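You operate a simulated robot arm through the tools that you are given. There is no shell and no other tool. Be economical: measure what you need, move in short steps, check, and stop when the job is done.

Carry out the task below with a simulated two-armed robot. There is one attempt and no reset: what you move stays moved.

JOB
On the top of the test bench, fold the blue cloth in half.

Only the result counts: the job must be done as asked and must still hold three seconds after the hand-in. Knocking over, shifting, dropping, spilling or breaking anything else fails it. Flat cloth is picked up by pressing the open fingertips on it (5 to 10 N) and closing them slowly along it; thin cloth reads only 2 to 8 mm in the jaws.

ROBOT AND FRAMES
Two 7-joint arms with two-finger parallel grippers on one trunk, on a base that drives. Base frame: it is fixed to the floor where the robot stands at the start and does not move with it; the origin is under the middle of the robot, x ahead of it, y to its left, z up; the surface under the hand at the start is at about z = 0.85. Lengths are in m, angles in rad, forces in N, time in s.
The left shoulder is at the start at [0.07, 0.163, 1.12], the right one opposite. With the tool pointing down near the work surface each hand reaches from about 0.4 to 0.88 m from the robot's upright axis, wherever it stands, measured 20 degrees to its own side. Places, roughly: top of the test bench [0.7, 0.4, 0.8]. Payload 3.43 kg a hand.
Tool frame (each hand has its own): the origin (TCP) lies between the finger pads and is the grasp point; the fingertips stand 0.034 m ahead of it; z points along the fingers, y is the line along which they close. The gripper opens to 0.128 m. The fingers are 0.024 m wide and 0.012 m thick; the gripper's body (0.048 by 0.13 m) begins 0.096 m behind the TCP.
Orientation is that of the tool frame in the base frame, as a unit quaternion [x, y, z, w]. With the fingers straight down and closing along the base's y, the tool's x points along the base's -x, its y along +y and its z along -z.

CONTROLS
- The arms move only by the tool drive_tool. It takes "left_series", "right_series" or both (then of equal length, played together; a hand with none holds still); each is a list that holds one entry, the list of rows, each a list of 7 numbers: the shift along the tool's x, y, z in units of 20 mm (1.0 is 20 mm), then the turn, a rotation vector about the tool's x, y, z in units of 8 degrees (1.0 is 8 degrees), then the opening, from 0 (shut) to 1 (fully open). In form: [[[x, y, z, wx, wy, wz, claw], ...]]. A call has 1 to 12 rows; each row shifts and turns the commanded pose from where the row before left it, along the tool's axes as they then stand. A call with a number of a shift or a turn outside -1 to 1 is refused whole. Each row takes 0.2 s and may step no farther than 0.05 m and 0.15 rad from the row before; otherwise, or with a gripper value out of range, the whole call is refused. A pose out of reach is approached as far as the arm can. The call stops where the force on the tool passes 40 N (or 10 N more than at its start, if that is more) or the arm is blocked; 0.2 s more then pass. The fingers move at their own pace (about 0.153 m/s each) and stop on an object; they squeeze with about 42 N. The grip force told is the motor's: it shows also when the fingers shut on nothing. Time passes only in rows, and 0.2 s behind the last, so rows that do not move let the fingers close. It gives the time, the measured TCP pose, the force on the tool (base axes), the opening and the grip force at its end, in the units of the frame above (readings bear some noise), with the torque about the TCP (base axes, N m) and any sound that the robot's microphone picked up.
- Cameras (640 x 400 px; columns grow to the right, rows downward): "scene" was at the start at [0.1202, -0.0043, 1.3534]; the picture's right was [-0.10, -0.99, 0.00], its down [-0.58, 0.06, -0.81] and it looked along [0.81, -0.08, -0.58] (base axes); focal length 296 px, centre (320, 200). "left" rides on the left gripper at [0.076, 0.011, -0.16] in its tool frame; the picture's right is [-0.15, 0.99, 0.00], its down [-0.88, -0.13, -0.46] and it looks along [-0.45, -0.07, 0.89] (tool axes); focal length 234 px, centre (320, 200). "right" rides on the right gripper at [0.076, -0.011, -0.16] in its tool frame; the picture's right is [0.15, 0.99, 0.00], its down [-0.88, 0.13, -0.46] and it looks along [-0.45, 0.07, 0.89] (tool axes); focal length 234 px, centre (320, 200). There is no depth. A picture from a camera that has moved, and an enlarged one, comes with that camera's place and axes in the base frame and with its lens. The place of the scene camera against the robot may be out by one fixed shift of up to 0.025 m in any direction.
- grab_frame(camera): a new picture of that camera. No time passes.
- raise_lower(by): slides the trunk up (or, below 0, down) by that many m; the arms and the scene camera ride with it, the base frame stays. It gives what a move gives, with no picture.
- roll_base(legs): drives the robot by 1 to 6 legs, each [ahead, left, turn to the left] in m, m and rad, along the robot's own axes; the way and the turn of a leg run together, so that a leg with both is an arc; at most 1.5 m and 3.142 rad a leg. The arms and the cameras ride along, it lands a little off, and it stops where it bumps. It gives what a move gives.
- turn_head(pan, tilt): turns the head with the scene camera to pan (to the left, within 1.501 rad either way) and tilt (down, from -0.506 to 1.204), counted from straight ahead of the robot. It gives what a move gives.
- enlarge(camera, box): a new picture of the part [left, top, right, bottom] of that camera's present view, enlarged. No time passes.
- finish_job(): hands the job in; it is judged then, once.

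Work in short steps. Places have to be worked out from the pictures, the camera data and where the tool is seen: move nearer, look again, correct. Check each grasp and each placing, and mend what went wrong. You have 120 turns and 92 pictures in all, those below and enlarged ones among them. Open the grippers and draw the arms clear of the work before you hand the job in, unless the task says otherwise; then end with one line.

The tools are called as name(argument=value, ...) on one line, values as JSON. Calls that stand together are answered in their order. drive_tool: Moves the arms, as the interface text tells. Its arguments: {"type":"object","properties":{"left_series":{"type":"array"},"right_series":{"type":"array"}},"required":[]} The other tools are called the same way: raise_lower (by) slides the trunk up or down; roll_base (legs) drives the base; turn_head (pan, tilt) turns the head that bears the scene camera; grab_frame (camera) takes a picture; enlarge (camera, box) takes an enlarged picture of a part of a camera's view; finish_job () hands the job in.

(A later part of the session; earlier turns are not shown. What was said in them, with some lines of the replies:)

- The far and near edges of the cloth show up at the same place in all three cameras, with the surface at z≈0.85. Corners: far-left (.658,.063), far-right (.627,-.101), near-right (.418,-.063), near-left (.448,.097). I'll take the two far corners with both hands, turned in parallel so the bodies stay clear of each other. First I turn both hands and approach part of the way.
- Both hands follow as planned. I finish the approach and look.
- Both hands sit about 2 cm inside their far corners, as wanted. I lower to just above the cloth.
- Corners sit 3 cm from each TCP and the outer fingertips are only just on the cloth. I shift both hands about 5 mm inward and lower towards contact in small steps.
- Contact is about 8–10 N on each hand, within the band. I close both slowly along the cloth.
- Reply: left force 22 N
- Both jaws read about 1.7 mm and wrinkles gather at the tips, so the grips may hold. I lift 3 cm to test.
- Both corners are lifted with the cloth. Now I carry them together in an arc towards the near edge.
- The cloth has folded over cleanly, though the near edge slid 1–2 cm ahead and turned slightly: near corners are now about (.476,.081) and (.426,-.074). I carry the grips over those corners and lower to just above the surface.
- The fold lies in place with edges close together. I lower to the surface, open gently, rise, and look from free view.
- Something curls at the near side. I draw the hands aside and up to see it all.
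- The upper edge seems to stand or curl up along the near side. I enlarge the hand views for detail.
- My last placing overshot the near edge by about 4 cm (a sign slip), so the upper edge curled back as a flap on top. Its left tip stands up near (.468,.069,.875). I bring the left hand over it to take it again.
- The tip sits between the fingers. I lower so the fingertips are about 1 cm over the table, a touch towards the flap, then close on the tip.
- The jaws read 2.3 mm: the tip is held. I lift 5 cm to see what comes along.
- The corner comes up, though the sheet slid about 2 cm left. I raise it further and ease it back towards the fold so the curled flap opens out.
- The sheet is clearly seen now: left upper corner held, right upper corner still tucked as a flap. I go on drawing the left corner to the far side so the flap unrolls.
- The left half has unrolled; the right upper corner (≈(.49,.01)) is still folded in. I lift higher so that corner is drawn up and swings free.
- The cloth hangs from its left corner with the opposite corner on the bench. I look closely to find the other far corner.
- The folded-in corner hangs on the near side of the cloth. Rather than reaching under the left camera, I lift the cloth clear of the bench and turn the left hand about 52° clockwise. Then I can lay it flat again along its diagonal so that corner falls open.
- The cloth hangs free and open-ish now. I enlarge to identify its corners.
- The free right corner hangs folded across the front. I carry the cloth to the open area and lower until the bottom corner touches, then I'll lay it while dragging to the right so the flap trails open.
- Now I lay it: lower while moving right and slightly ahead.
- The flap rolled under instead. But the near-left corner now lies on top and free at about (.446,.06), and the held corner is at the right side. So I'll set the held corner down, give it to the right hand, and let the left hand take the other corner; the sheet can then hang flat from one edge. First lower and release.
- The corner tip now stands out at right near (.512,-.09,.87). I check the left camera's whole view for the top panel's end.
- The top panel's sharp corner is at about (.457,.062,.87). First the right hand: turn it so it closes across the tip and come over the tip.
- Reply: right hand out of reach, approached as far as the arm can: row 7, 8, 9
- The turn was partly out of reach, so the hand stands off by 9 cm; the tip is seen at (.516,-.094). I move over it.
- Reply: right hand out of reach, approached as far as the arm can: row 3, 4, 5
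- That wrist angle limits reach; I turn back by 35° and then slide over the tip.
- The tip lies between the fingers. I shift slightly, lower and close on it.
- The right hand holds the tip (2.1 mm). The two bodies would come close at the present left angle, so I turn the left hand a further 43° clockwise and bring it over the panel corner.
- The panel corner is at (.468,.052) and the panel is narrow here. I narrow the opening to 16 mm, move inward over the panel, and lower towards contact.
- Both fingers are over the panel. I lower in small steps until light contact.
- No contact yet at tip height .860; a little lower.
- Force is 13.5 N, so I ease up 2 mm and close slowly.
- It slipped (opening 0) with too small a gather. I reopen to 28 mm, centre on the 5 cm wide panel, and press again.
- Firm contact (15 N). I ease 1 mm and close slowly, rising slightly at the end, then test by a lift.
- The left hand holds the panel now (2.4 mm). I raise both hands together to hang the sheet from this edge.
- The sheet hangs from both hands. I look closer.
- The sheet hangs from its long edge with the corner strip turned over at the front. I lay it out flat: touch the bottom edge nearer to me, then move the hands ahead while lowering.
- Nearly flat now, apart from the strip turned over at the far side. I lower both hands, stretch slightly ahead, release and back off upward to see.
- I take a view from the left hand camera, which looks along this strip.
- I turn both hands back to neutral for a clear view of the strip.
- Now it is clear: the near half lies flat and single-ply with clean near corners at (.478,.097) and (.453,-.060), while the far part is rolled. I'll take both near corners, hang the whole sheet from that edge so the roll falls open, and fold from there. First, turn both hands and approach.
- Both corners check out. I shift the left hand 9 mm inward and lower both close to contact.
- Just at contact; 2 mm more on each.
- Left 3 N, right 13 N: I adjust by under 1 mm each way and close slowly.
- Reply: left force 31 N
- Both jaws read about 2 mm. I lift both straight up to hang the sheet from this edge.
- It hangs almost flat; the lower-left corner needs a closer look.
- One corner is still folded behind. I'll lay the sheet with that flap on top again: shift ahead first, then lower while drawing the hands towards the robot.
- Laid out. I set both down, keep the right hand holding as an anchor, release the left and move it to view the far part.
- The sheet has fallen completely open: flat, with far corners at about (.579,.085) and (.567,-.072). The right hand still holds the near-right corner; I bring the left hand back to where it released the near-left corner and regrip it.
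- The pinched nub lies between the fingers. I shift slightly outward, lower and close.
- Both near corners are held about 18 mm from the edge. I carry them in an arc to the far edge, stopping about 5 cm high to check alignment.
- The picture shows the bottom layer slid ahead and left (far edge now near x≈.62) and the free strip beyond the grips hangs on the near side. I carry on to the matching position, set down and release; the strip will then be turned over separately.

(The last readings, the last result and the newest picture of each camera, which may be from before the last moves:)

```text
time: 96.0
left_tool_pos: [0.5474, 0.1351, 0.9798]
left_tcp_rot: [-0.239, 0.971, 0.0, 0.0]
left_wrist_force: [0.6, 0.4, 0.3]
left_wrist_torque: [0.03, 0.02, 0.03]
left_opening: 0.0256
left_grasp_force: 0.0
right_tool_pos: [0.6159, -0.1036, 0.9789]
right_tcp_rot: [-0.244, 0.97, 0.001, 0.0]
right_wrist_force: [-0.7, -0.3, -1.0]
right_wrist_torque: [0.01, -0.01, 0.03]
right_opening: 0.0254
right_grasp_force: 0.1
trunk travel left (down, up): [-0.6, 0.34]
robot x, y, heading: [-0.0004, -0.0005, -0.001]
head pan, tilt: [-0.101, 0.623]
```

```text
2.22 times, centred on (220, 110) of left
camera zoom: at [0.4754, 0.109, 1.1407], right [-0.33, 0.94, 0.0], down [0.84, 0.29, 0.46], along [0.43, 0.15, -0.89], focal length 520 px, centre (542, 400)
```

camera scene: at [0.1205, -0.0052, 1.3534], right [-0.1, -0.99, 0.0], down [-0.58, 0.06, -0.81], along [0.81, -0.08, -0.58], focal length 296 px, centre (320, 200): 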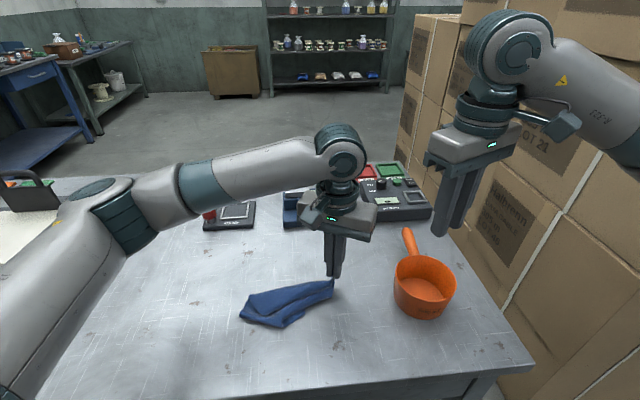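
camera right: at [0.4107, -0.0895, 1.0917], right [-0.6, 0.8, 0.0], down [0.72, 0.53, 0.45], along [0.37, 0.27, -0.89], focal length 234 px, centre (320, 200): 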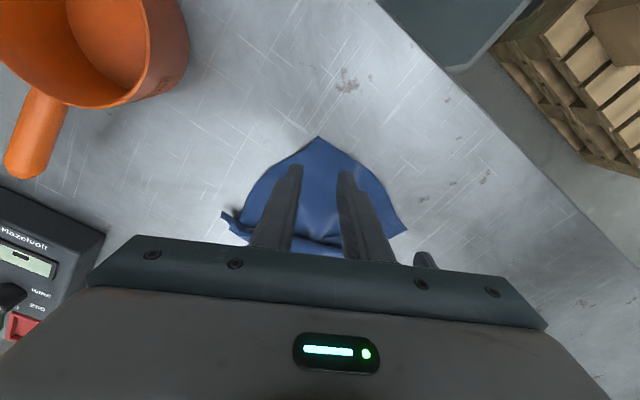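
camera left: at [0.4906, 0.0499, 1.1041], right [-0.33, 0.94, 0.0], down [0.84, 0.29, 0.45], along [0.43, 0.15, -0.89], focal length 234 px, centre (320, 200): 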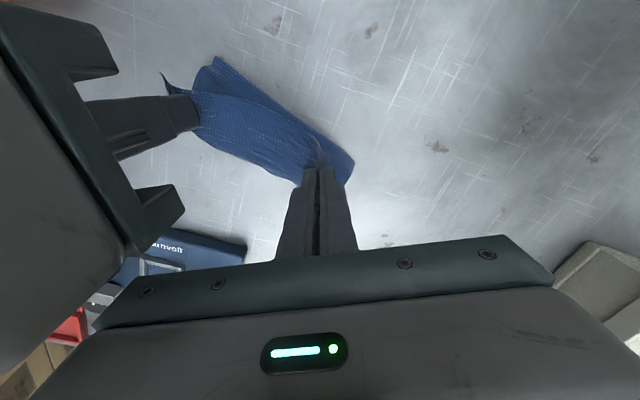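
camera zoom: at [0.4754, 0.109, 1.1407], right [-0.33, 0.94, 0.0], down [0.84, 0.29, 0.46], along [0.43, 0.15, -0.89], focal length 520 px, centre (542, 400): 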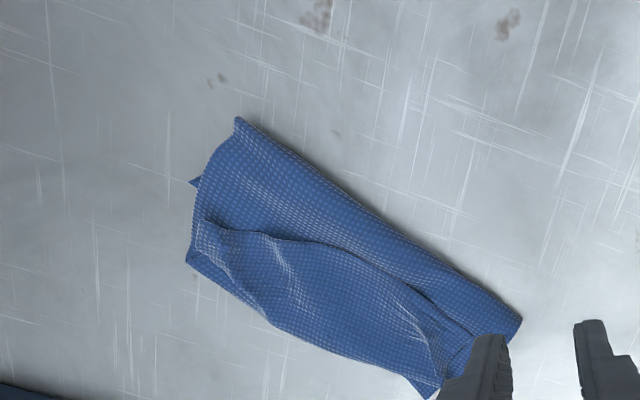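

The free strip (about 3.5 cm) lies turned back on top, its edge facing the robot. With closed fingers as blunt pushers, I'll place both hands just on the near side of that edge and sweep ahead to flip the strip over.

drive_tool(left_series=[[[0, -0.59, 0, 0, 0, 0, 0], [0, -0.59, 0, 0, 0, 0, 0], [0, -0.59, 0, 0, 0, 0, 0], [0, -0.59, 0, 0, 0, 0, 0], [0, -0.59, 0, 0, 0, 0, 0], [0, 0, 0.9, 0, 0, 0, 0], [0, 0, 0.9, 0, 0, 0, 0], [0, 0, 0.9, 0, 0, 0, 0], [0, 0, 0.9, 0, 0, 0, 0], [0, 0, 0.7, 0, 0, 0, 0]]], right_series=[[[0.268, 0.92, 0, 0, 0, 0, 0], [0.268, 0.92, 0, 0, 0, 0, 0], [0.268, 0.92, 0, 0, 0, 0, 0], [0.268, 0.92, 0, 0, 0, 0, 0], [0.268, 0.92, 0, 0, 0, 0, 0], [0, 0, 0.9, 0, 0, 0, 0], [0, 0, 0.9, 0, 0, 0, 0], [0, 0, 0.9, 0, 0, 0, 0], [0, 0, 0.9, 0, 0, 0, 0], [0, 0, 0.7, 0, 0, 0, 0]]])

enlarge(camera="scene", box=[220, 210, 380, 310])

```text
time: 98.2
left_tool_pos: [0.5748, 0.0851, 0.8946]
left_tcp_rot: [-0.24, 0.971, 0.0, 0.0]
left_wrist_force: [-0.2, 0.4, -0.3]
left_wrist_torque: [-0.02, 0.0, 0.0]
left_opening: 0.0002
left_grasp_force: 33.2
right_tool_pos: [0.5478, -0.0329, 0.8936]
right_tcp_rot: [-0.243, 0.97, 0.0, 0.0]
right_wrist_force: [-0.7, -0.2, 0.6]
right_wrist_torque: [-0.01, -0.02, 0.0]
right_opening: 0.0
right_grasp_force: 32.9
trunk travel left (down, up): [-0.6, 0.34]
robot x, y, heading: [0.0003, -0.0014, 0.003]
head pan, tilt: [-0.101, 0.623]
```

```text
4.00 times, centred on (300, 260) of scene
camera zoom: at [0.1205, -0.0042, 1.3534], right [-0.1, -0.99, 0.0], down [-0.58, 0.06, -0.81], along [0.81, -0.08, -0.58], focal length 1185 px, centre (400, -40)
```

zoom: 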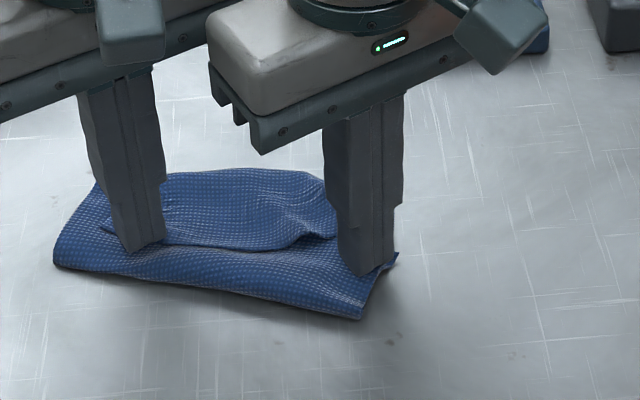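

Both fingertips stand just on the near side of the strip's edge. I lower 3 mm and sweep ahead, rising gradually.

drive_tool(left_series=[[[0, 0, 0.15, 0, 0, 0, 0], [-0.38, -0.325, 0, 0, 0, 0, 0], [-0.38, -0.325, 0, 0, 0, 0, 0], [-0.38, -0.325, -0.1, 0, 0, 0, 0], [-0.38, -0.325, -0.15, 0, 0, 0, 0], [-0.38, -0.325, -0.15, 0, 0, 0, 0], [-0.38, -0.325, 0, 0, 0, 0, 0], [-0.38, -0.325, 0, 0, 0, 0, 0], [-0.38, -0.325, 0, 0, 0, 0, 0]]], right_series=[[[0, 0, 0.15, 0, 0, 0, 0], [-0.38, -0.325, 0, 0, 0, 0, 0], [-0.38, -0.325, 0, 0, 0, 0, 0], [-0.38, -0.325, -0.1, 0, 0, 0, 0], [-0.38, -0.325, -0.15, 0, 0, 0, 0], [-0.38, -0.325, -0.15, 0, 0, 0, 0], [-0.38, -0.325, 0, 0, 0, 0, 0], [-0.38, -0.325, 0, 0, 0, 0, 0], [-0.38, -0.325, 0, 0, 0, 0, 0]]])

enlarge(camera="scene", box=[220, 200, 380, 310])

```text
time: 100.2
left_tool_pos: [0.6528, 0.0646, 0.8985]
left_tcp_rot: [-0.238, 0.971, -0.001, -0.001]
left_wrist_force: [-0.4, -0.7, -1.5]
left_wrist_torque: [0.0, -0.01, -0.01]
left_opening: 0.0003
left_grasp_force: 33.1
right_tool_pos: [0.6259, -0.0512, 0.8979]
right_tcp_rot: [-0.243, 0.97, 0.0, 0.0]
right_wrist_force: [0.6, 0.7, -0.7]
right_wrist_torque: [-0.02, 0.03, -0.01]
right_opening: 0.0
right_grasp_force: 32.6
trunk travel left (down, up): [-0.6, 0.34]
robot x, y, heading: [0.0015, -0.0002, -0.002]
head pan, tilt: [-0.101, 0.623]
```

```text
3.64 times, centred on (300, 255) of scene
camera zoom: at [0.1206, -0.0045, 1.3533], right [-0.1, -0.99, 0.0], down [-0.58, 0.06, -0.81], along [0.81, -0.08, -0.58], focal length 1077 px, centre (393, 0)
```

zoom: 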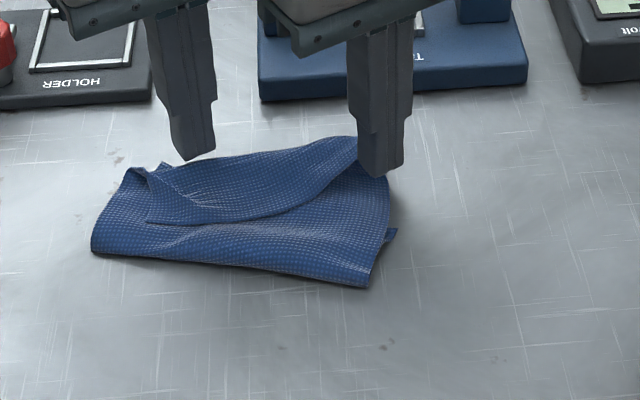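

The right end flipped over; the left end slipped past. I clear the right hand, bring the left back and repeat the sweep there slightly lower.

drive_tool(left_series=[[[0, 0, -0.8, 0, 0, 0, 0], [0, 0, -0.7, 0, 0, 0, 0], [0.82, 0.76, 0, 0, 0, 0, 0], [0.82, 0.76, 0, 0, 0, 0, 0], [0.82, 0.76, 0, 0, 0, 0, 0], [0.82, 0.76, 0, 0, 0, 0, 0], [0, 0, 0.7, 0, 0, 0, 0], [0, 0, 0.7, 0, 0, 0, 0], [0, 0, 0.5, 0, 0, 0, 0], [0, 0, 0.1, 0, 0, 0, 0]]], right_series=[[[0, 0, -0.8, 0, 0, 0, 0], [0, 0, -0.7, 0, 0, 0, 0], [0, -0.8, -0.5, 0, 0, 0, 0], [0, -0.8, 0, 0, 0, 0, 0], [0, -0.8, 0, 0, 0, 0, 0], [0, 0, 0, 0, 0, 0, 0], [0, 0, 0, 0, 0, 0, 0], [0, 0, 0, 0, 0, 0, 0], [0, 0, 0, 0, 0, 0, 0], [0, 0, 0, 0, 0, 0, 0]]])

enlarge(camera="scene", box=[220, 200, 380, 310])

```text
time: 102.4
left_tool_pos: [0.5633, 0.0896, 0.8894]
left_tcp_rot: [-0.239, 0.971, 0.0, 0.0]
left_wrist_force: [-0.4, -0.5, -0.2]
left_wrist_torque: [0.01, -0.02, -0.05]
left_opening: 0.0
left_grasp_force: 33.0
right_tool_pos: [0.6488, -0.0941, 0.9376]
right_tcp_rot: [-0.244, 0.97, 0.001, 0.001]
right_wrist_force: [0.2, 0.8, 0.2]
right_wrist_torque: [0.03, -0.01, 0.02]
right_opening: 0.0001
right_grasp_force: 33.3
trunk travel left (down, up): [-0.6, 0.34]
robot x, y, heading: [-0.0015, -0.0015, -0.001]
head pan, tilt: [-0.101, 0.623]
```

```text
3.64 times, centred on (300, 255) of scene
camera zoom: at [0.1202, -0.0044, 1.3534], right [-0.1, -0.99, 0.0], down [-0.58, 0.06, -0.81], along [0.81, -0.08, -0.58], focal length 1077 px, centre (393, 0)
```

zoom: 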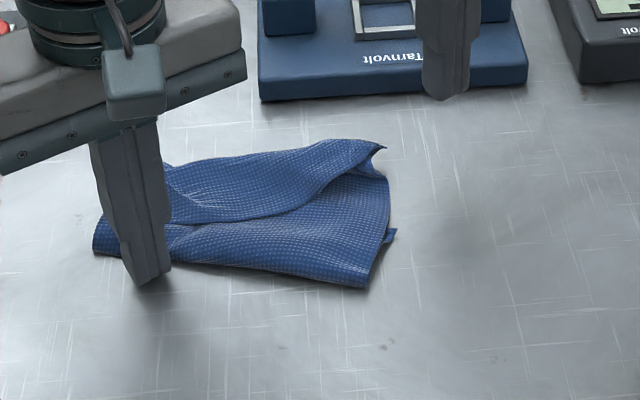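

The finger stands at the fold itself, too near. I rise, step 2 cm ahead, set down on the top layer and sweep.

drive_tool(left_series=[[[0, 0, -1, 0, 0, 0, 0], [-0.38, -0.325, 0, 0, 0, 0, 0], [-0.3, -0.26, 0, 0, 0, 0, 0], [0, 0, 0.6, 0, 0, 0, 0], [0, 0, 0.35, 0, 0, 0, 0], [-0.38, -0.325, 0, 0, 0, 0, 0], [-0.38, -0.325, -0.05, 0, 0, 0, 0], [-0.38, -0.325, -0.1, 0, 0, 0, 0], [-0.38, -0.325, -0.1, 0, 0, 0, 0], [-0.38, -0.325, -0.1, 0, 0, 0, 0], [-0.38, -0.325, 0, 0, 0, 0, 0], [-0.38, -0.325, 0, 0, 0, 0, 0]]])

enlarge(camera="scene", box=[220, 200, 380, 310])

```text
time: 105.0
left_tool_pos: [0.6518, 0.0685, 0.8971]
left_tcp_rot: [-0.239, 0.971, -0.001, 0.0]
left_wrist_force: [-0.4, -0.7, -0.3]
left_wrist_torque: [-0.03, -0.02, -0.02]
left_opening: 0.0
left_grasp_force: 32.9
right_tool_pos: [0.6492, -0.0946, 0.9378]
right_tcp_rot: [-0.243, 0.97, 0.0, 0.0]
right_wrist_force: [-0.1, 0.3, -0.1]
right_wrist_torque: [0.0, -0.01, -0.02]
right_opening: 0.0
right_grasp_force: 32.9
trunk travel left (down, up): [-0.6, 0.34]
robot x, y, heading: [0.0027, -0.0017, 0.001]
head pan, tilt: [-0.101, 0.623]
```

```text
3.64 times, centred on (300, 255) of scene
camera zoom: at [0.1204, -0.0046, 1.3534], right [-0.1, -0.99, 0.0], down [-0.58, 0.06, -0.81], along [0.81, -0.08, -0.58], focal length 1077 px, centre (393, 0)
```

zoom: 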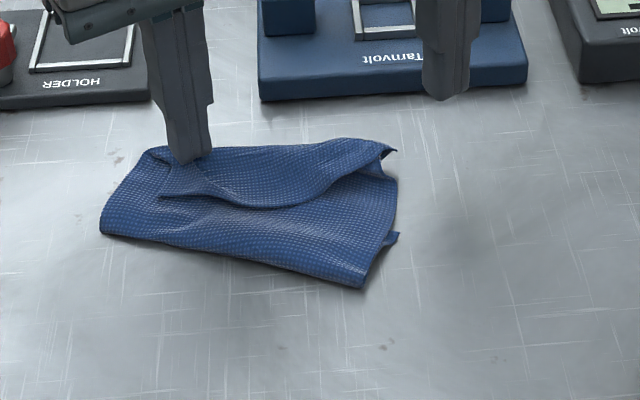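

The sweep moved the sheet a little but the left end of the strip stayed. I'll instead pinch that strip corner (≈(.615,.094)) with the left hand: step over it, open 28 mm, and lower to contact.

drive_tool(left_series=[[[0, 0, -0.7, 0, 0, 0, 0.22], [0.45, 0.33, 0, 0, 0, 0, 0.22], [0.44, 0.34, 0, 0, 0, 0, 0.22], [0, 0, 0.6, 0, 0, 0, 0.22], [0, 0, 0.4, 0, 0, 0, 0.22], [0, 0, 0.15, 0, 0, 0, 0.22]]])

```text
time: 106.4
left_tool_pos: [0.6292, 0.0726, 0.8893]
left_tcp_rot: [-0.239, 0.971, -0.001, -0.001]
left_wrist_force: [0.0, -0.8, 0.0]
left_wrist_torque: [0.0, -0.03, -0.04]
left_opening: 0.0284
left_grasp_force: 0.2
right_tool_pos: [0.6487, -0.0946, 0.9379]
right_tcp_rot: [-0.244, 0.97, 0.0, 0.001]
right_wrist_force: [-0.3, -0.3, -0.5]
right_wrist_torque: [-0.03, 0.01, 0.01]
right_opening: 0.0002
right_grasp_force: 32.9
trunk travel left (down, up): [-0.6, 0.34]
robot x, y, heading: [-0.0001, 0.0001, 0.002]
head pan, tilt: [-0.101, 0.623]
```

drive_tool(left_series=[[[0, 0, 0.1, 0, 0, 0, 0.22], [0, 0, 0.06, 0, 0, 0, 0.22]]])

```text
time: 107.0
left_tool_pos: [0.6294, 0.073, 0.8868]
left_tcp_rot: [-0.238, 0.971, -0.001, 0.001]
left_wrist_force: [-0.4, -1.2, 10.3]
left_wrist_torque: [-0.07, -0.08, -0.02]
left_opening: 0.0279
left_grasp_force: 0.1
right_tool_pos: [0.6494, -0.0952, 0.9378]
right_tcp_rot: [-0.244, 0.97, 0.0, 0.0]
right_wrist_force: [-0.2, 0.0, 0.0]
right_wrist_torque: [-0.04, -0.03, -0.04]
right_opening: 0.0001
right_grasp_force: 33.2
trunk travel left (down, up): [-0.6, 0.34]
robot x, y, heading: [0.0006, -0.0066, 0.0]
head pan, tilt: [-0.101, 0.623]
```

Contact is 10 N. I close slowly, then lift 3 cm.

drive_tool(left_series=[[[0, 0, 0, 0, 0, 0, 0.19], [0, 0, 0, 0, 0, 0, 0.16], [0, 0, 0, 0, 0, 0, 0.13], [0, 0, 0, 0, 0, 0, 0.1], [0, 0, 0, 0, 0, 0, 0.07], [0, 0, 0, 0, 0, 0, 0.04], [0, 0, 0, 0, 0, 0, 0], [0, 0, 0, 0, 0, 0, 0], [0, 0, 0, 0, 0, 0, 0], [0, 0, -0.7, 0, 0, 0, 0], [0, 0, -0.8, 0, 0, 0, 0]]])

enlarge(camera="scene", box=[220, 200, 380, 310])

```text
time: 109.4
left_tool_pos: [0.6288, 0.072, 0.9142]
left_tcp_rot: [-0.239, 0.971, 0.0, -0.001]
left_wrist_force: [0.5, -0.1, 0.3]
left_wrist_torque: [0.0, -0.05, 0.0]
left_opening: 0.0024
left_grasp_force: 37.5
right_tool_pos: [0.6486, -0.0942, 0.9384]
right_tcp_rot: [-0.244, 0.97, 0.0, 0.0]
right_wrist_force: [-0.9, 0.7, 0.7]
right_wrist_torque: [0.0, 0.01, -0.02]
right_opening: 0.0
right_grasp_force: 32.8
trunk travel left (down, up): [-0.6, 0.34]
robot x, y, heading: [0.0003, 0.0013, 0.002]
head pan, tilt: [-0.101, 0.623]
```

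```text
3.64 times, centred on (300, 255) of scene
camera zoom: at [0.1194, -0.0046, 1.3533], right [-0.1, -0.99, 0.0], down [-0.58, 0.06, -0.81], along [0.81, -0.08, -0.58], focal length 1077 px, centre (393, 0)
```

zoom: 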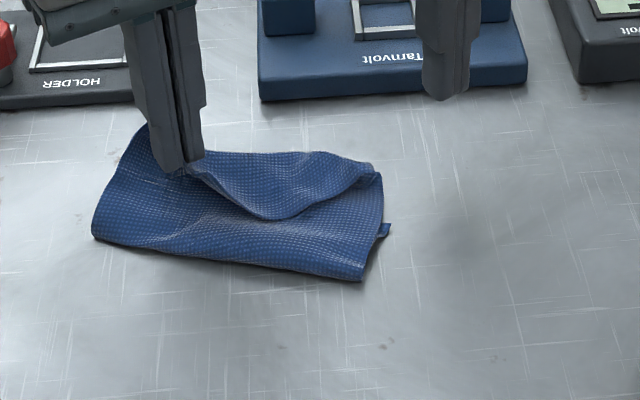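

The strip's left end is held. I lift it over to the far edge and set it down there.

drive_tool(left_series=[[[0, 0, -0.8, 0, 0, 0, 0], [-0.3, -0.26, -0.7, 0, 0, 0, 0], [-0.4, -0.34, 0, 0, 0, 0, 0], [-0.4, -0.34, 0.5, 0, 0, 0, 0], [0, 0, 0.8, 0, 0, 0, 0], [0, 0, 0.8, 0, 0, 0, 0], [0, 0, 0.6, 0, 0, 0, 0], [0, 0, 0, 0, 0, 0, 0.06], [0, 0, 0, 0, 0, 0, 0.12], [0, 0, -0.3, 0, 0, 0, 0.16], [0, 0, -1, 0, 0, 0, 0.16], [0, 0, -1, 0, 0, 0, 0.16]]])

drive_tool(left_series=[[[0, 0.8, -1, 0, 0, 0, 0.16], [0, 0.8, -1, 0, 0, 0, 0.16], [0.5, 0.8, 0, 0, 0, 0, 0.16], [0.5, 0.8, 0, 0, 0, 0, 0.16], [0.5, 0, 0, 0, 0, 0, 0.16]]])

enlarge(camera="scene", box=[220, 200, 380, 310])

```text
time: 112.0
left_tool_pos: [0.6555, 0.0657, 0.9384]
left_tcp_rot: [-0.238, 0.971, -0.001, 0.0]
left_wrist_force: [0.0, -0.1, -0.1]
left_wrist_torque: [0.0, 0.0, 0.0]
left_opening: 0.0201
left_grasp_force: 0.2
right_tool_pos: [0.6479, -0.0938, 0.9386]
right_tcp_rot: [-0.243, 0.97, -0.001, 0.0]
right_wrist_force: [0.0, 0.5, 0.2]
right_wrist_torque: [-0.05, 0.01, -0.03]
right_opening: 0.0
right_grasp_force: 33.1
trunk travel left (down, up): [-0.6, 0.34]
robot x, y, heading: [-0.0008, -0.0008, -0.001]
head pan, tilt: [-0.101, 0.623]
```

```text
time: 113.2
left_tool_pos: [0.6015, 0.1097, 0.9749]
left_tcp_rot: [-0.239, 0.971, 0.001, -0.001]
left_wrist_force: [-0.2, -0.4, -0.4]
left_wrist_torque: [0.02, -0.02, -0.02]
left_opening: 0.0204
left_grasp_force: 0.2
right_tool_pos: [0.6489, -0.0952, 0.9376]
right_tcp_rot: [-0.244, 0.97, 0.001, 0.001]
right_wrist_force: [-0.6, 0.4, -0.1]
right_wrist_torque: [0.03, -0.01, -0.01]
right_opening: 0.0
right_grasp_force: 33.8
trunk travel left (down, up): [-0.6, 0.34]
robot x, y, heading: [-0.0012, -0.0022, -0.003]
head pan, tilt: [-0.101, 0.623]
```

```text
3.64 times, centred on (300, 255) of scene
camera zoom: at [0.1204, -0.0049, 1.3534], right [-0.1, -0.99, 0.0], down [-0.58, 0.06, -0.81], along [0.81, -0.08, -0.58], focal length 1077 px, centre (393, 0)
```

zoom: 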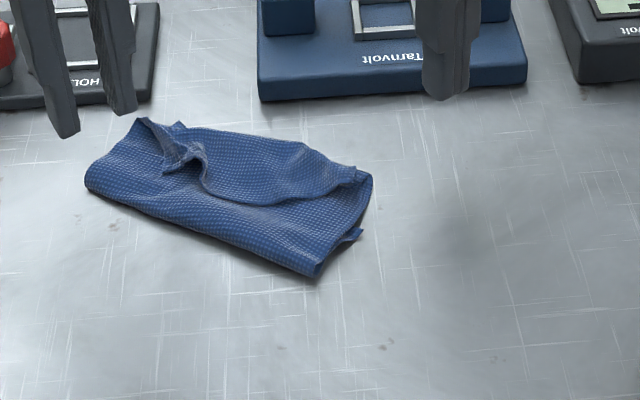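

Three pictures remain, so I plan carefully: the strip's two corner nubs now stand up at about (.643,.070) and (.622,-.030). Gripping both and hanging the sheet from that edge lets me lay the bottom edge, go ahead half a length and return, which puts the held edge down pointing the right way. I take both nubs.

drive_tool(left_series=[[[-0.18, -0.54, 0, 0, 0, 0, 0.39], [-0.18, -0.54, 0, 0, 0, 0, 0.39], [-0.18, -0.54, 0, 0, 0, 0, 0.39], [-0.18, -0.54, 0, 0, 0, 0, 0.39], [-0.18, -0.54, 0, 0, 0, 0, 0.39], [0, 0, 0.9, 0, 0, 0, 0.39], [0, 0, 0.9, 0, 0, 0, 0.39], [0, 0, 0.9, 0, 0, 0, 0.39], [0, 0, 0.9, 0, 0, 0, 0.39], [0, 0, 0.5, 0, 0, 0, 0.39]]], right_series=[[[-0.066, 0.7, 0, 0, 0, 0, 0.39], [-0.066, 0.7, 0, 0, 0, 0, 0.39], [-0.066, 0.7, 0, 0, 0, 0, 0.39], [-0.066, 0.7, 0, 0, 0, 0, 0.39], [-0.066, 0.7, 0, 0, 0, 0, 0.39], [0, 0, 0.45, 0, 0, 0, 0.39], [0, 0, 0.45, 0, 0, 0, 0.39], [0, 0, 0.45, 0, 0, 0, 0.39], [0, 0, 0.45, 0, 0, 0, 0.39], [0, 0, 0.45, 0, 0, 0, 0.39]]])

drive_tool(left_series=[[[0, 0, 0, 0, 0, 0, 0.3], [0, 0, 0, 0, 0, 0, 0.22], [0, 0, 0, 0, 0, 0, 0.14], [0, 0, 0, 0, 0, 0, 0.07], [0, 0, 0, 0, 0, 0, 0], [0, 0, 0, 0, 0, 0, 0], [0, 0, 0, 0, 0, 0, 0]]], right_series=[[[0, 0, 0, 0, 0, 0, 0.3], [0, 0, 0, 0, 0, 0, 0.22], [0, 0, 0, 0, 0, 0, 0.14], [0, 0, 0, 0, 0, 0, 0.07], [0, 0, 0, 0, 0, 0, 0], [0, 0, 0, 0, 0, 0, 0], [0, 0, 0, 0, 0, 0, 0]]])

```text
time: 114.8
left_tool_pos: [0.6433, 0.0727, 0.9414]
left_tcp_rot: [-0.24, 0.971, 0.001, 0.001]
left_wrist_force: [-0.5, 1.4, 0.0]
left_wrist_torque: [-0.09, -0.07, -0.01]
left_opening: 0.0498
left_grasp_force: 0.0
right_tool_pos: [0.6208, -0.0306, 0.9161]
right_tcp_rot: [-0.24, 0.971, -0.001, -0.003]
right_wrist_force: [0.7, -1.4, 0.8]
right_wrist_torque: [0.14, 0.07, -0.09]
right_opening: 0.0502
right_grasp_force: 0.1
trunk travel left (down, up): [-0.6, 0.34]
robot x, y, heading: [0.0014, -0.0025, -0.001]
head pan, tilt: [-0.101, 0.623]
stopped in row 8 (left hand): the force on the tool passed its limit at 42 N (the readings are from after the stop); the commanded pose is now the measured one
```

```text
time: 116.5
left_tool_pos: [0.6441, 0.0713, 0.9428]
left_tcp_rot: [-0.24, 0.971, -0.001, 0.002]
left_wrist_force: [-1.6, 2.5, -1.5]
left_wrist_torque: [-0.21, -0.16, -0.08]
left_opening: 0.0
left_grasp_force: 32.4
right_tool_pos: [0.6214, -0.0313, 0.9168]
right_tcp_rot: [-0.24, 0.971, -0.001, -0.002]
right_wrist_force: [1.3, -2.5, 1.7]
right_wrist_torque: [0.35, 0.2, -0.12]
right_opening: 0.0
right_grasp_force: 32.8
trunk travel left (down, up): [-0.6, 0.34]
robot x, y, heading: [-0.0034, 0.0027, -0.002]
head pan, tilt: [-0.101, 0.623]
```

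The two hands touched each other just above the cloth. I part them slightly, turn both 16° more for clearance, reopen and go down again.

drive_tool(left_series=[[[-0.3, 0.5, -0.5, 0, 0, 0, 0.2], [0, 0, 0, 0, 0, -1, 0.39], [0, 0, 0, 0, 0, -1, 0.39], [0.43, -0.4, 0, 0, 0, 0, 0.39], [0, 0, 0.8, 0, 0, 0, 0.39], [0, 0, 0.8, 0, 0, 0, 0.39], [0, 0, 0.8, 0, 0, 0, 0.39], [0, 0, 0.6, 0, 0, 0, 0.39]]], right_series=[[[0.3, -0.5, 0, 0, 0, 0, 0.2], [0, 0, 0, 0, 0, -1, 0.39], [0, 0, 0, 0, 0, -1, 0.39], [-0.43, 0.4, 0, 0, 0, 0, 0.39], [0, 0, 0.3, 0, 0, 0, 0.39], [0, 0, 0.3, 0, 0, 0, 0.39], [0, 0, 0.3, 0, 0, 0, 0.39], [0, 0, 0.25, 0, 0, 0, 0.39]]])

```text
time: 118.2
left_tool_pos: [0.6436, 0.0714, 0.8902]
left_tcp_rot: [-0.373, 0.928, -0.001, 0.001]
left_wrist_force: [0.8, 0.8, 0.3]
left_wrist_torque: [-0.03, 0.01, 0.02]
left_opening: 0.0499
left_grasp_force: 0.1
right_tool_pos: [0.6214, -0.0305, 0.8942]
right_tcp_rot: [-0.373, 0.928, -0.002, -0.003]
right_wrist_force: [-0.1, 0.7, 0.3]
right_wrist_torque: [0.03, 0.02, 0.01]
right_opening: 0.0498
right_grasp_force: 0.1
trunk travel left (down, up): [-0.6, 0.34]
robot x, y, heading: [-0.002, -0.0011, 0.006]
head pan, tilt: [-0.101, 0.623]
```

Clear this time. I close both on the nubs and read the openings.

drive_tool(left_series=[[[0, 0, 0, 0, 0, 0, 0.3], [0, 0, 0, 0, 0, 0, 0.22], [0, 0, 0, 0, 0, 0, 0.14], [0, 0, 0, 0, 0, 0, 0.07], [0, 0, 0, 0, 0, 0, 0], [0, 0, 0, 0, 0, 0, 0], [0, 0, 0, 0, 0, 0, 0]]], right_series=[[[0, 0, 0.1, 0, 0, 0, 0.3], [0, 0, 0, 0, 0, 0, 0.22], [0, 0, 0, 0, 0, 0, 0.14], [0, 0, 0, 0, 0, 0, 0.07], [0, 0, 0, 0, 0, 0, 0], [0, 0, 0, 0, 0, 0, 0], [0, 0, 0, 0, 0, 0, 0]]])

```text
time: 119.8
left_tool_pos: [0.6427, 0.0711, 0.8912]
left_tcp_rot: [-0.373, 0.928, -0.001, 0.001]
left_wrist_force: [-0.3, 0.2, -0.4]
left_wrist_torque: [-0.06, -0.03, 0.01]
left_opening: 0.0022
left_grasp_force: 37.6
right_tool_pos: [0.6223, -0.0315, 0.893]
right_tcp_rot: [-0.374, 0.927, -0.002, -0.002]
right_wrist_force: [-0.3, 0.7, 0.1]
right_wrist_torque: [0.03, 0.01, -0.01]
right_opening: 0.0026
right_grasp_force: 37.9
trunk travel left (down, up): [-0.6, 0.34]
robot x, y, heading: [0.0005, 0.0003, -0.004]
head pan, tilt: [-0.101, 0.623]
```

Both jaws hold cloth (2.2 and 2.6 mm). I lift the sheet clear, spreading the hands slightly, and look.

drive_tool(left_series=[[[0, 0, -1, 0, 0, 0, 0], [0, 0, -1, 0, 0, 0, 0], [0, 0, -1, 0, 0, 0, 0], [0, 0, -1, 0, 0, 0, 0], [0, 0, -1, 0, 0, 0, 0], [0, 0, -1, 0, 0, 0, 0], [0, 0, -1, 0, 0, 0, 0], [0, 0, -1, 0, 0, 0, 0], [0, 0, -1, 0, 0, 0, 0], [0, 0, -1, 0, 0, 0, 0], [-0.21, 0.22, -1, 0, 0, 0, 0], [0, 0, -1, 0, 0, 0, 0]]], right_series=[[[0, 0, -1, 0, 0, 0, 0], [0, 0, -1, 0, 0, 0, 0], [0, 0, -1, 0, 0, 0, 0], [0, 0, -1, 0, 0, 0, 0], [0, 0, -1, 0, 0, 0, 0], [0, 0, -1, 0, 0, 0, 0], [0, 0, -1, 0, 0, 0, 0], [0, 0, -1, 0, 0, 0, 0], [0, 0, -1, 0, 0, 0, 0], [0, 0, -1, 0, 0, 0, 0], [0.21, -0.22, -1, 0, 0, 0, 0], [0, 0, -1, 0, 0, 0, 0]]])

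enlarge(camera="scene", box=[220, 100, 380, 250])

```text
time: 122.5
left_tool_pos: [0.6403, 0.077, 1.1337]
left_tcp_rot: [-0.372, 0.928, -0.003, 0.001]
left_wrist_force: [-1.6, -22.5, 0.2]
left_wrist_torque: [-0.76, 0.07, 0.14]
left_opening: 0.0026
left_grasp_force: 37.5
right_tool_pos: [0.6207, -0.0359, 1.1337]
right_tcp_rot: [-0.375, 0.927, 0.0, 0.0]
right_wrist_force: [2.0, 21.5, 0.3]
right_wrist_torque: [0.77, -0.04, 0.15]
right_opening: 0.0027
right_grasp_force: 37.1
trunk travel left (down, up): [-0.6, 0.34]
robot x, y, heading: [-0.002, 0.0, -0.002]
head pan, tilt: [-0.101, 0.623]
```

```text
2.67 times, centred on (300, 175) of scene
camera zoom: at [0.1191, -0.0041, 1.3535], right [-0.1, -0.99, 0.0], down [-0.58, 0.06, -0.81], along [0.81, -0.08, -0.58], focal length 790 px, centre (373, 267)
```

zoom: 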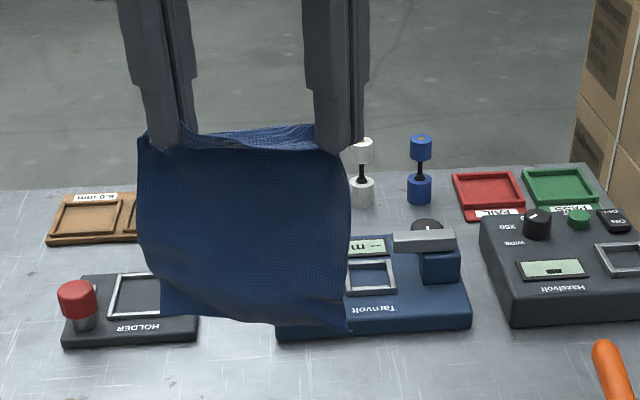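

The sheet now hangs fully open and flat. Tension between the hands is 22 N, so I ease them together a little, bring the sheet back towards the robot by 13 cm, and lower until the bottom edge is about to touch.

drive_tool(left_series=[[[0.1, -0.11, 0, 0, 0, 0, 0], [0.549, 0.75, 0, 0, 0, 0, 0], [0.549, 0.75, 0, 0, 0, 0, 0], [0.549, 0.75, 0, 0, 0, 0, 0], [0.549, 0.75, 0, 0, 0, 0, 0], [0.549, 0.75, 0, 0, 0, 0, 0], [0.549, 0.75, 0, 0, 0, 0, 0], [0.549, 0.75, 0, 0, 0, 0, 0], [0, 0, 0.7, 0, 0, 0, 0], [0, 0, 0.7, 0, 0, 0, 0], [0, 0, 0.7, 0, 0, 0, 0], [0, 0, 0, 0, 0, 0, 0]]], right_series=[[[-0.1, 0.11, 0, 0, 0, 0, 0], [0.549, 0.75, 0, 0, 0, 0, 0], [0.549, 0.75, 0, 0, 0, 0, 0], [0.549, 0.75, 0, 0, 0, 0, 0], [0.549, 0.75, 0, 0, 0, 0, 0], [0.549, 0.75, 0, 0, 0, 0, 0], [0.549, 0.75, 0, 0, 0, 0, 0], [0.549, 0.75, 0, 0, 0, 0, 0], [0, 0, 0.7, 0, 0, 0, 0], [0, 0, 0.7, 0, 0, 0, 0], [0, 0, 0.7, 0, 0, 0, 0], [0, 0, 0, 0, 0, 0, 0]]])

grab_frame(camera="scene")

```text
time: 125.0
left_tool_pos: [0.5145, 0.0966, 1.0891]
left_tcp_rot: [-0.373, 0.928, 0.001, 0.001]
left_wrist_force: [-0.6, -5.5, 0.3]
left_wrist_torque: [-0.14, 0.03, 0.01]
left_opening: 0.0025
left_grasp_force: 36.5
right_tool_pos: [0.493, -0.0105, 1.0913]
right_tcp_rot: [-0.374, 0.928, -0.001, -0.002]
right_wrist_force: [-0.1, 4.5, -0.2]
right_wrist_torque: [0.13, -0.03, 0.03]
right_opening: 0.0025
right_grasp_force: 37.4
trunk travel left (down, up): [-0.6, 0.34]
robot x, y, heading: [0.0018, 0.0003, 0.0]
head pan, tilt: [-0.101, 0.623]
```

```text
1 pictures are left
camera scene: at [0.12, -0.0043, 1.3534], right [-0.1, -0.99, 0.0], down [-0.58, 0.06, -0.81], along [0.81, -0.08, -0.58], focal length 296 px, centre (320, 200)
```

scene: 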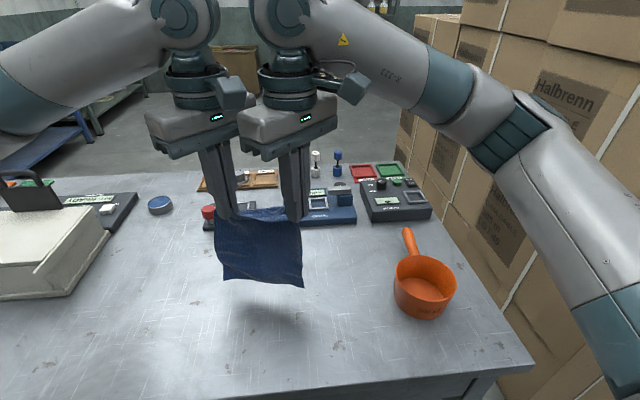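

The sheet hangs straight with its lower edge about 3 cm above the bench. Now lower to touch, lay the lower half ahead, and begin the return on a high arc so the bottom isn't pushed.

drive_tool(left_series=[[[0, 0, 0.9, 0, 0, 0, 0], [0, 0, 0.85, 0, 0, 0, 0], [-0.59, -0.807, 0.25, 0, 0, 0, 0], [-0.59, -0.807, 0.25, 0, 0, 0, 0], [-0.44, -0.605, 0.5, 0, 0, 0, 0], [-0.59, -0.807, 0.6, 0, 0, 0, 0], [-0.44, -0.605, 0.65, 0, 0, 0, 0], [-0.44, -0.605, 0.75, 0, 0, 0, 0], [-0.295, -0.404, 0.5, 0, 0, 0, 0], [0.44, 0.605, 0.25, 0, 0, 0, 0], [0.44, 0.605, 0.25, 0, 0, 0, 0], [0.44, 0.605, 0.25, 0, 0, 0, 0]]], right_series=[[[0, 0, 0.9, 0, 0, 0, 0], [0, 0, 0.85, 0, 0, 0, 0], [-0.59, -0.807, 0.25, 0, 0, 0, 0], [-0.59, -0.807, 0.25, 0, 0, 0, 0], [-0.44, -0.605, 0.5, 0, 0, 0, 0], [-0.59, -0.807, 0.6, 0, 0, 0, 0], [-0.44, -0.605, 0.65, 0, 0, 0, 0], [-0.44, -0.605, 0.75, 0, 0, 0, 0], [-0.295, -0.404, 0.5, 0, 0, 0, 0], [0.44, 0.605, 0.25, 0, 0, 0, 0], [0.44, 0.605, 0.25, 0, 0, 0, 0], [0.44, 0.605, 0.25, 0, 0, 0, 0]]])

```text
time: 127.7
left_tool_pos: [0.5832, 0.0857, 0.9695]
left_tcp_rot: [-0.373, 0.928, -0.001, 0.0]
left_wrist_force: [-1.6, -8.9, 0.8]
left_wrist_torque: [-0.28, 0.01, 0.03]
left_opening: 0.0027
left_grasp_force: 36.8
right_tool_pos: [0.5615, -0.023, 0.9717]
right_tcp_rot: [-0.374, 0.928, -0.001, -0.002]
right_wrist_force: [0.3, 8.7, -0.5]
right_wrist_torque: [0.3, -0.05, 0.05]
right_opening: 0.0024
right_grasp_force: 37.3
trunk travel left (down, up): [-0.6, 0.34]
robot x, y, heading: [0.0029, -0.0016, 0.001]
head pan, tilt: [-0.101, 0.623]
```

Tips are 8.5 cm above the bench, over the middle. I use the last picture here, since the bottom edge's place fixes where to set the held edge.

enlarge(camera="scene", box=[200, 190, 360, 320])

```text
3.08 times, centred on (280, 255) of scene
camera zoom: at [0.1198, -0.0039, 1.3535], right [-0.1, -0.99, 0.0], down [-0.58, 0.06, -0.81], along [0.81, -0.08, -0.58], focal length 912 px, centre (443, 31)
```

zoom: 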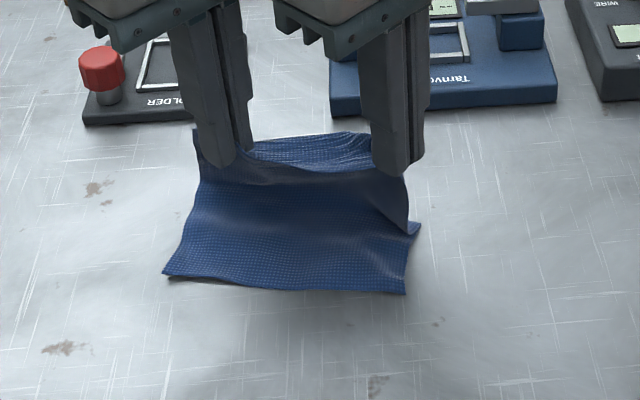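

The bottom edge lies at (.551,.147)–(.519,-.017), its full 16.5 cm width flat, with the sheet rising behind it. I set the held edge over it: shift about 2.8 cm nearer and 1.8 cm left while lowering, then release gently and rise.

drive_tool(left_series=[[[0.114, 0.486, 0.5, 0, 0, 0, 0], [0.114, 0.486, 0.8, 0, 0, 0, 0], [0.076, 0.324, 0.9, 0, 0, 0, 0], [0.038, 0.162, 0.9, 0, 0, 0, 0], [0.038, 0.162, 0.85, 0, 0, 0, 0], [0, 0, 0, 0, 0, 0, 0], [0, 0, 0, 0, 0, 0, 0.05], [0, 0, 0, 0, 0, 0, 0.1], [0, 0, 0, 0, 0, 0, 0.16], [0, 0, -0.3, 0, 0, 0, 0.16], [0, 0, -0.7, 0, 0, 0, 0.16], [0, 0, -1, 0, 0, 0, 0.16]]], right_series=[[[0.114, 0.486, 0.5, 0, 0, 0, 0], [0.114, 0.486, 0.8, 0, 0, 0, 0], [0.076, 0.324, 0.9, 0, 0, 0, 0], [0.038, 0.162, 0.9, 0, 0, 0, 0], [0.038, 0.162, 0.9, 0, 0, 0, 0], [0, 0, 0, 0, 0, 0, 0], [0, 0, 0, 0, 0, 0, 0.05], [0, 0, 0, 0, 0, 0, 0.1], [0, 0, 0, 0, 0, 0, 0.16], [0, 0, -0.3, 0, 0, 0, 0.16], [0, 0, -0.7, 0, 0, 0, 0.16], [0, 0, -1, 0, 0, 0, 0.16]]])

```text
time: 130.2
left_tool_pos: [0.5555, 0.1034, 0.9307]
left_tcp_rot: [-0.373, 0.928, -0.001, 0.001]
left_wrist_force: [0.3, 0.2, -0.1]
left_wrist_torque: [0.0, 0.0, 0.0]
left_opening: 0.0203
left_grasp_force: 0.1
right_tool_pos: [0.5335, -0.0071, 0.9317]
right_tcp_rot: [-0.373, 0.928, -0.001, -0.003]
right_wrist_force: [0.1, 0.4, 0.1]
right_wrist_torque: [0.04, -0.01, 0.03]
right_opening: 0.0204
right_grasp_force: 0.0
trunk travel left (down, up): [-0.6, 0.34]
robot x, y, heading: [-0.0023, -0.0015, 0.002]
head pan, tilt: [-0.101, 0.623]
```

Released. As a gentle finish I press the fold's bulge flat with straight vertical touches of the closed fingers about 6 cm further ahead, then rise.

drive_tool(left_series=[[[0, 0, -1, 0, 0, 0, 0], [0, 0, -0.5, 0, 0, 0, 0], [-0.59, -0.807, 0, 0, 0, 0, 0], [-0.59, -0.807, 0, 0, 0, 0, 0], [-0.59, -0.807, 0, 0, 0, 0, 0], [0, 0, 0.9, 0, 0, 0, 0], [0, 0, 0.9, 0, 0, 0, 0], [0, 0, 0.9, 0, 0, 0, 0], [0, 0, 0.55, 0, 0, 0, 0], [0, 0, 0, 0, 0, 0, 0], [0, 0, -0.9, 0, 0, 0, 0], [0, 0, -1, 0, 0, 0, 0]]], right_series=[[[0, 0, -1, 0, 0, 0, 0], [0, 0, -0.5, 0, 0, 0, 0], [-0.59, -0.807, 0, 0, 0, 0, 0], [-0.59, -0.807, 0, 0, 0, 0, 0], [-0.59, -0.807, 0, 0, 0, 0, 0], [0, 0, 0.9, 0, 0, 0, 0], [0, 0, 0.9, 0, 0, 0, 0], [0, 0, 0.9, 0, 0, 0, 0], [0, 0, 0.55, 0, 0, 0, 0], [0, 0, 0, 0, 0, 0, 0], [0, 0, -0.9, 0, 0, 0, 0], [0, 0, -1, 0, 0, 0, 0]]])

```text
time: 132.8
left_tool_pos: [0.6134, 0.0923, 0.9345]
left_tcp_rot: [-0.372, 0.928, -0.001, 0.002]
left_wrist_force: [0.7, -1.1, -0.2]
left_wrist_torque: [0.01, -0.04, 0.0]
left_opening: 0.0001
left_grasp_force: 33.5
right_tool_pos: [0.594, -0.0145, 0.9324]
right_tcp_rot: [-0.373, 0.928, -0.001, -0.002]
right_wrist_force: [-0.7, 0.3, -0.1]
right_wrist_torque: [0.0, 0.0, 0.0]
right_opening: 0.0
right_grasp_force: 33.1
trunk travel left (down, up): [-0.6, 0.34]
robot x, y, heading: [0.0024, -0.0011, -0.004]
head pan, tilt: [-0.101, 0.623]
```

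Done pressing. Now I rise further, open the grippers and draw both arms clear to the sides.

drive_tool(left_series=[[[0, 0, -1, 0, 0, 0, 0], [0, 0, -1, 0, 0, 0, 0], [0, 0, -1, 0, 0, 0, 0], [0, 0, -1, 0, 0, 0, 0], [0, 0, -1, 0, 0, 0, 0.3], [-0.7, 0.7, -1, 0, 0, 0, 0.5], [-0.7, 0.7, -0.5, 0, 0, 0, 0.5], [-0.7, 0.7, 0, 0, 0, 0, 0.5], [-0.7, 0.7, 0, 0, 0, 0, 0.5], [-0.7, 0.7, 0, 0, 0, 0, 0.5], [-0.7, 0.7, 0, 0, 0, 0, 0.5], [-0.7, 0.7, 0, 0, 0, 0, 0.5]]], right_series=[[[0, 0, -1, 0, 0, 0, 0], [0, 0, -1, 0, 0, 0, 0], [0, 0, -1, 0, 0, 0, 0], [0, 0, -1, 0, 0, 0, 0], [0, 0, -1, 0, 0, 0, 0.3], [0.7, -0.7, -1, 0, 0, 0, 0.5], [0.7, -0.7, -0.5, 0, 0, 0, 0.5], [0.7, -0.7, 0, 0, 0, 0, 0.5], [0.7, -0.7, 0, 0, 0, 0, 0.5], [0.7, -0.7, 0, 0, 0, 0, 0.5], [0.7, -0.7, 0, 0, 0, 0, 0.5], [0.7, -0.7, 0, 0, 0, 0, 0.5]]])

```text
time: 135.4
left_tool_pos: [0.6153, 0.23, 1.0632]
left_tcp_rot: [-0.371, 0.928, -0.001, 0.001]
left_wrist_force: [0.3, -0.1, 0.2]
left_wrist_torque: [0.0, 0.01, -0.02]
left_opening: 0.064
left_grasp_force: 0.1
right_tool_pos: [0.5909, -0.1545, 1.0642]
right_tcp_rot: [-0.373, 0.928, -0.002, -0.002]
right_wrist_force: [-0.8, -0.2, -0.5]
right_wrist_torque: [-0.01, 0.0, 0.02]
right_opening: 0.0639
right_grasp_force: 0.0
trunk travel left (down, up): [-0.6, 0.34]
robot x, y, heading: [0.0023, -0.0006, -0.0]
head pan, tilt: [-0.101, 0.623]
```

Both hands are empty, open and clear of the work, and no pictures are left, so I hand the job in.

finish_job()

```text
The job is handed in.
```

I folded the blue cloth in half on the bench by laying its held short edge over the opposite one, but I had no pictures left to check the final result. Edge alignment and flatness are therefore unconfirmed, and the pan and devices weren't seen moved in any picture I took.
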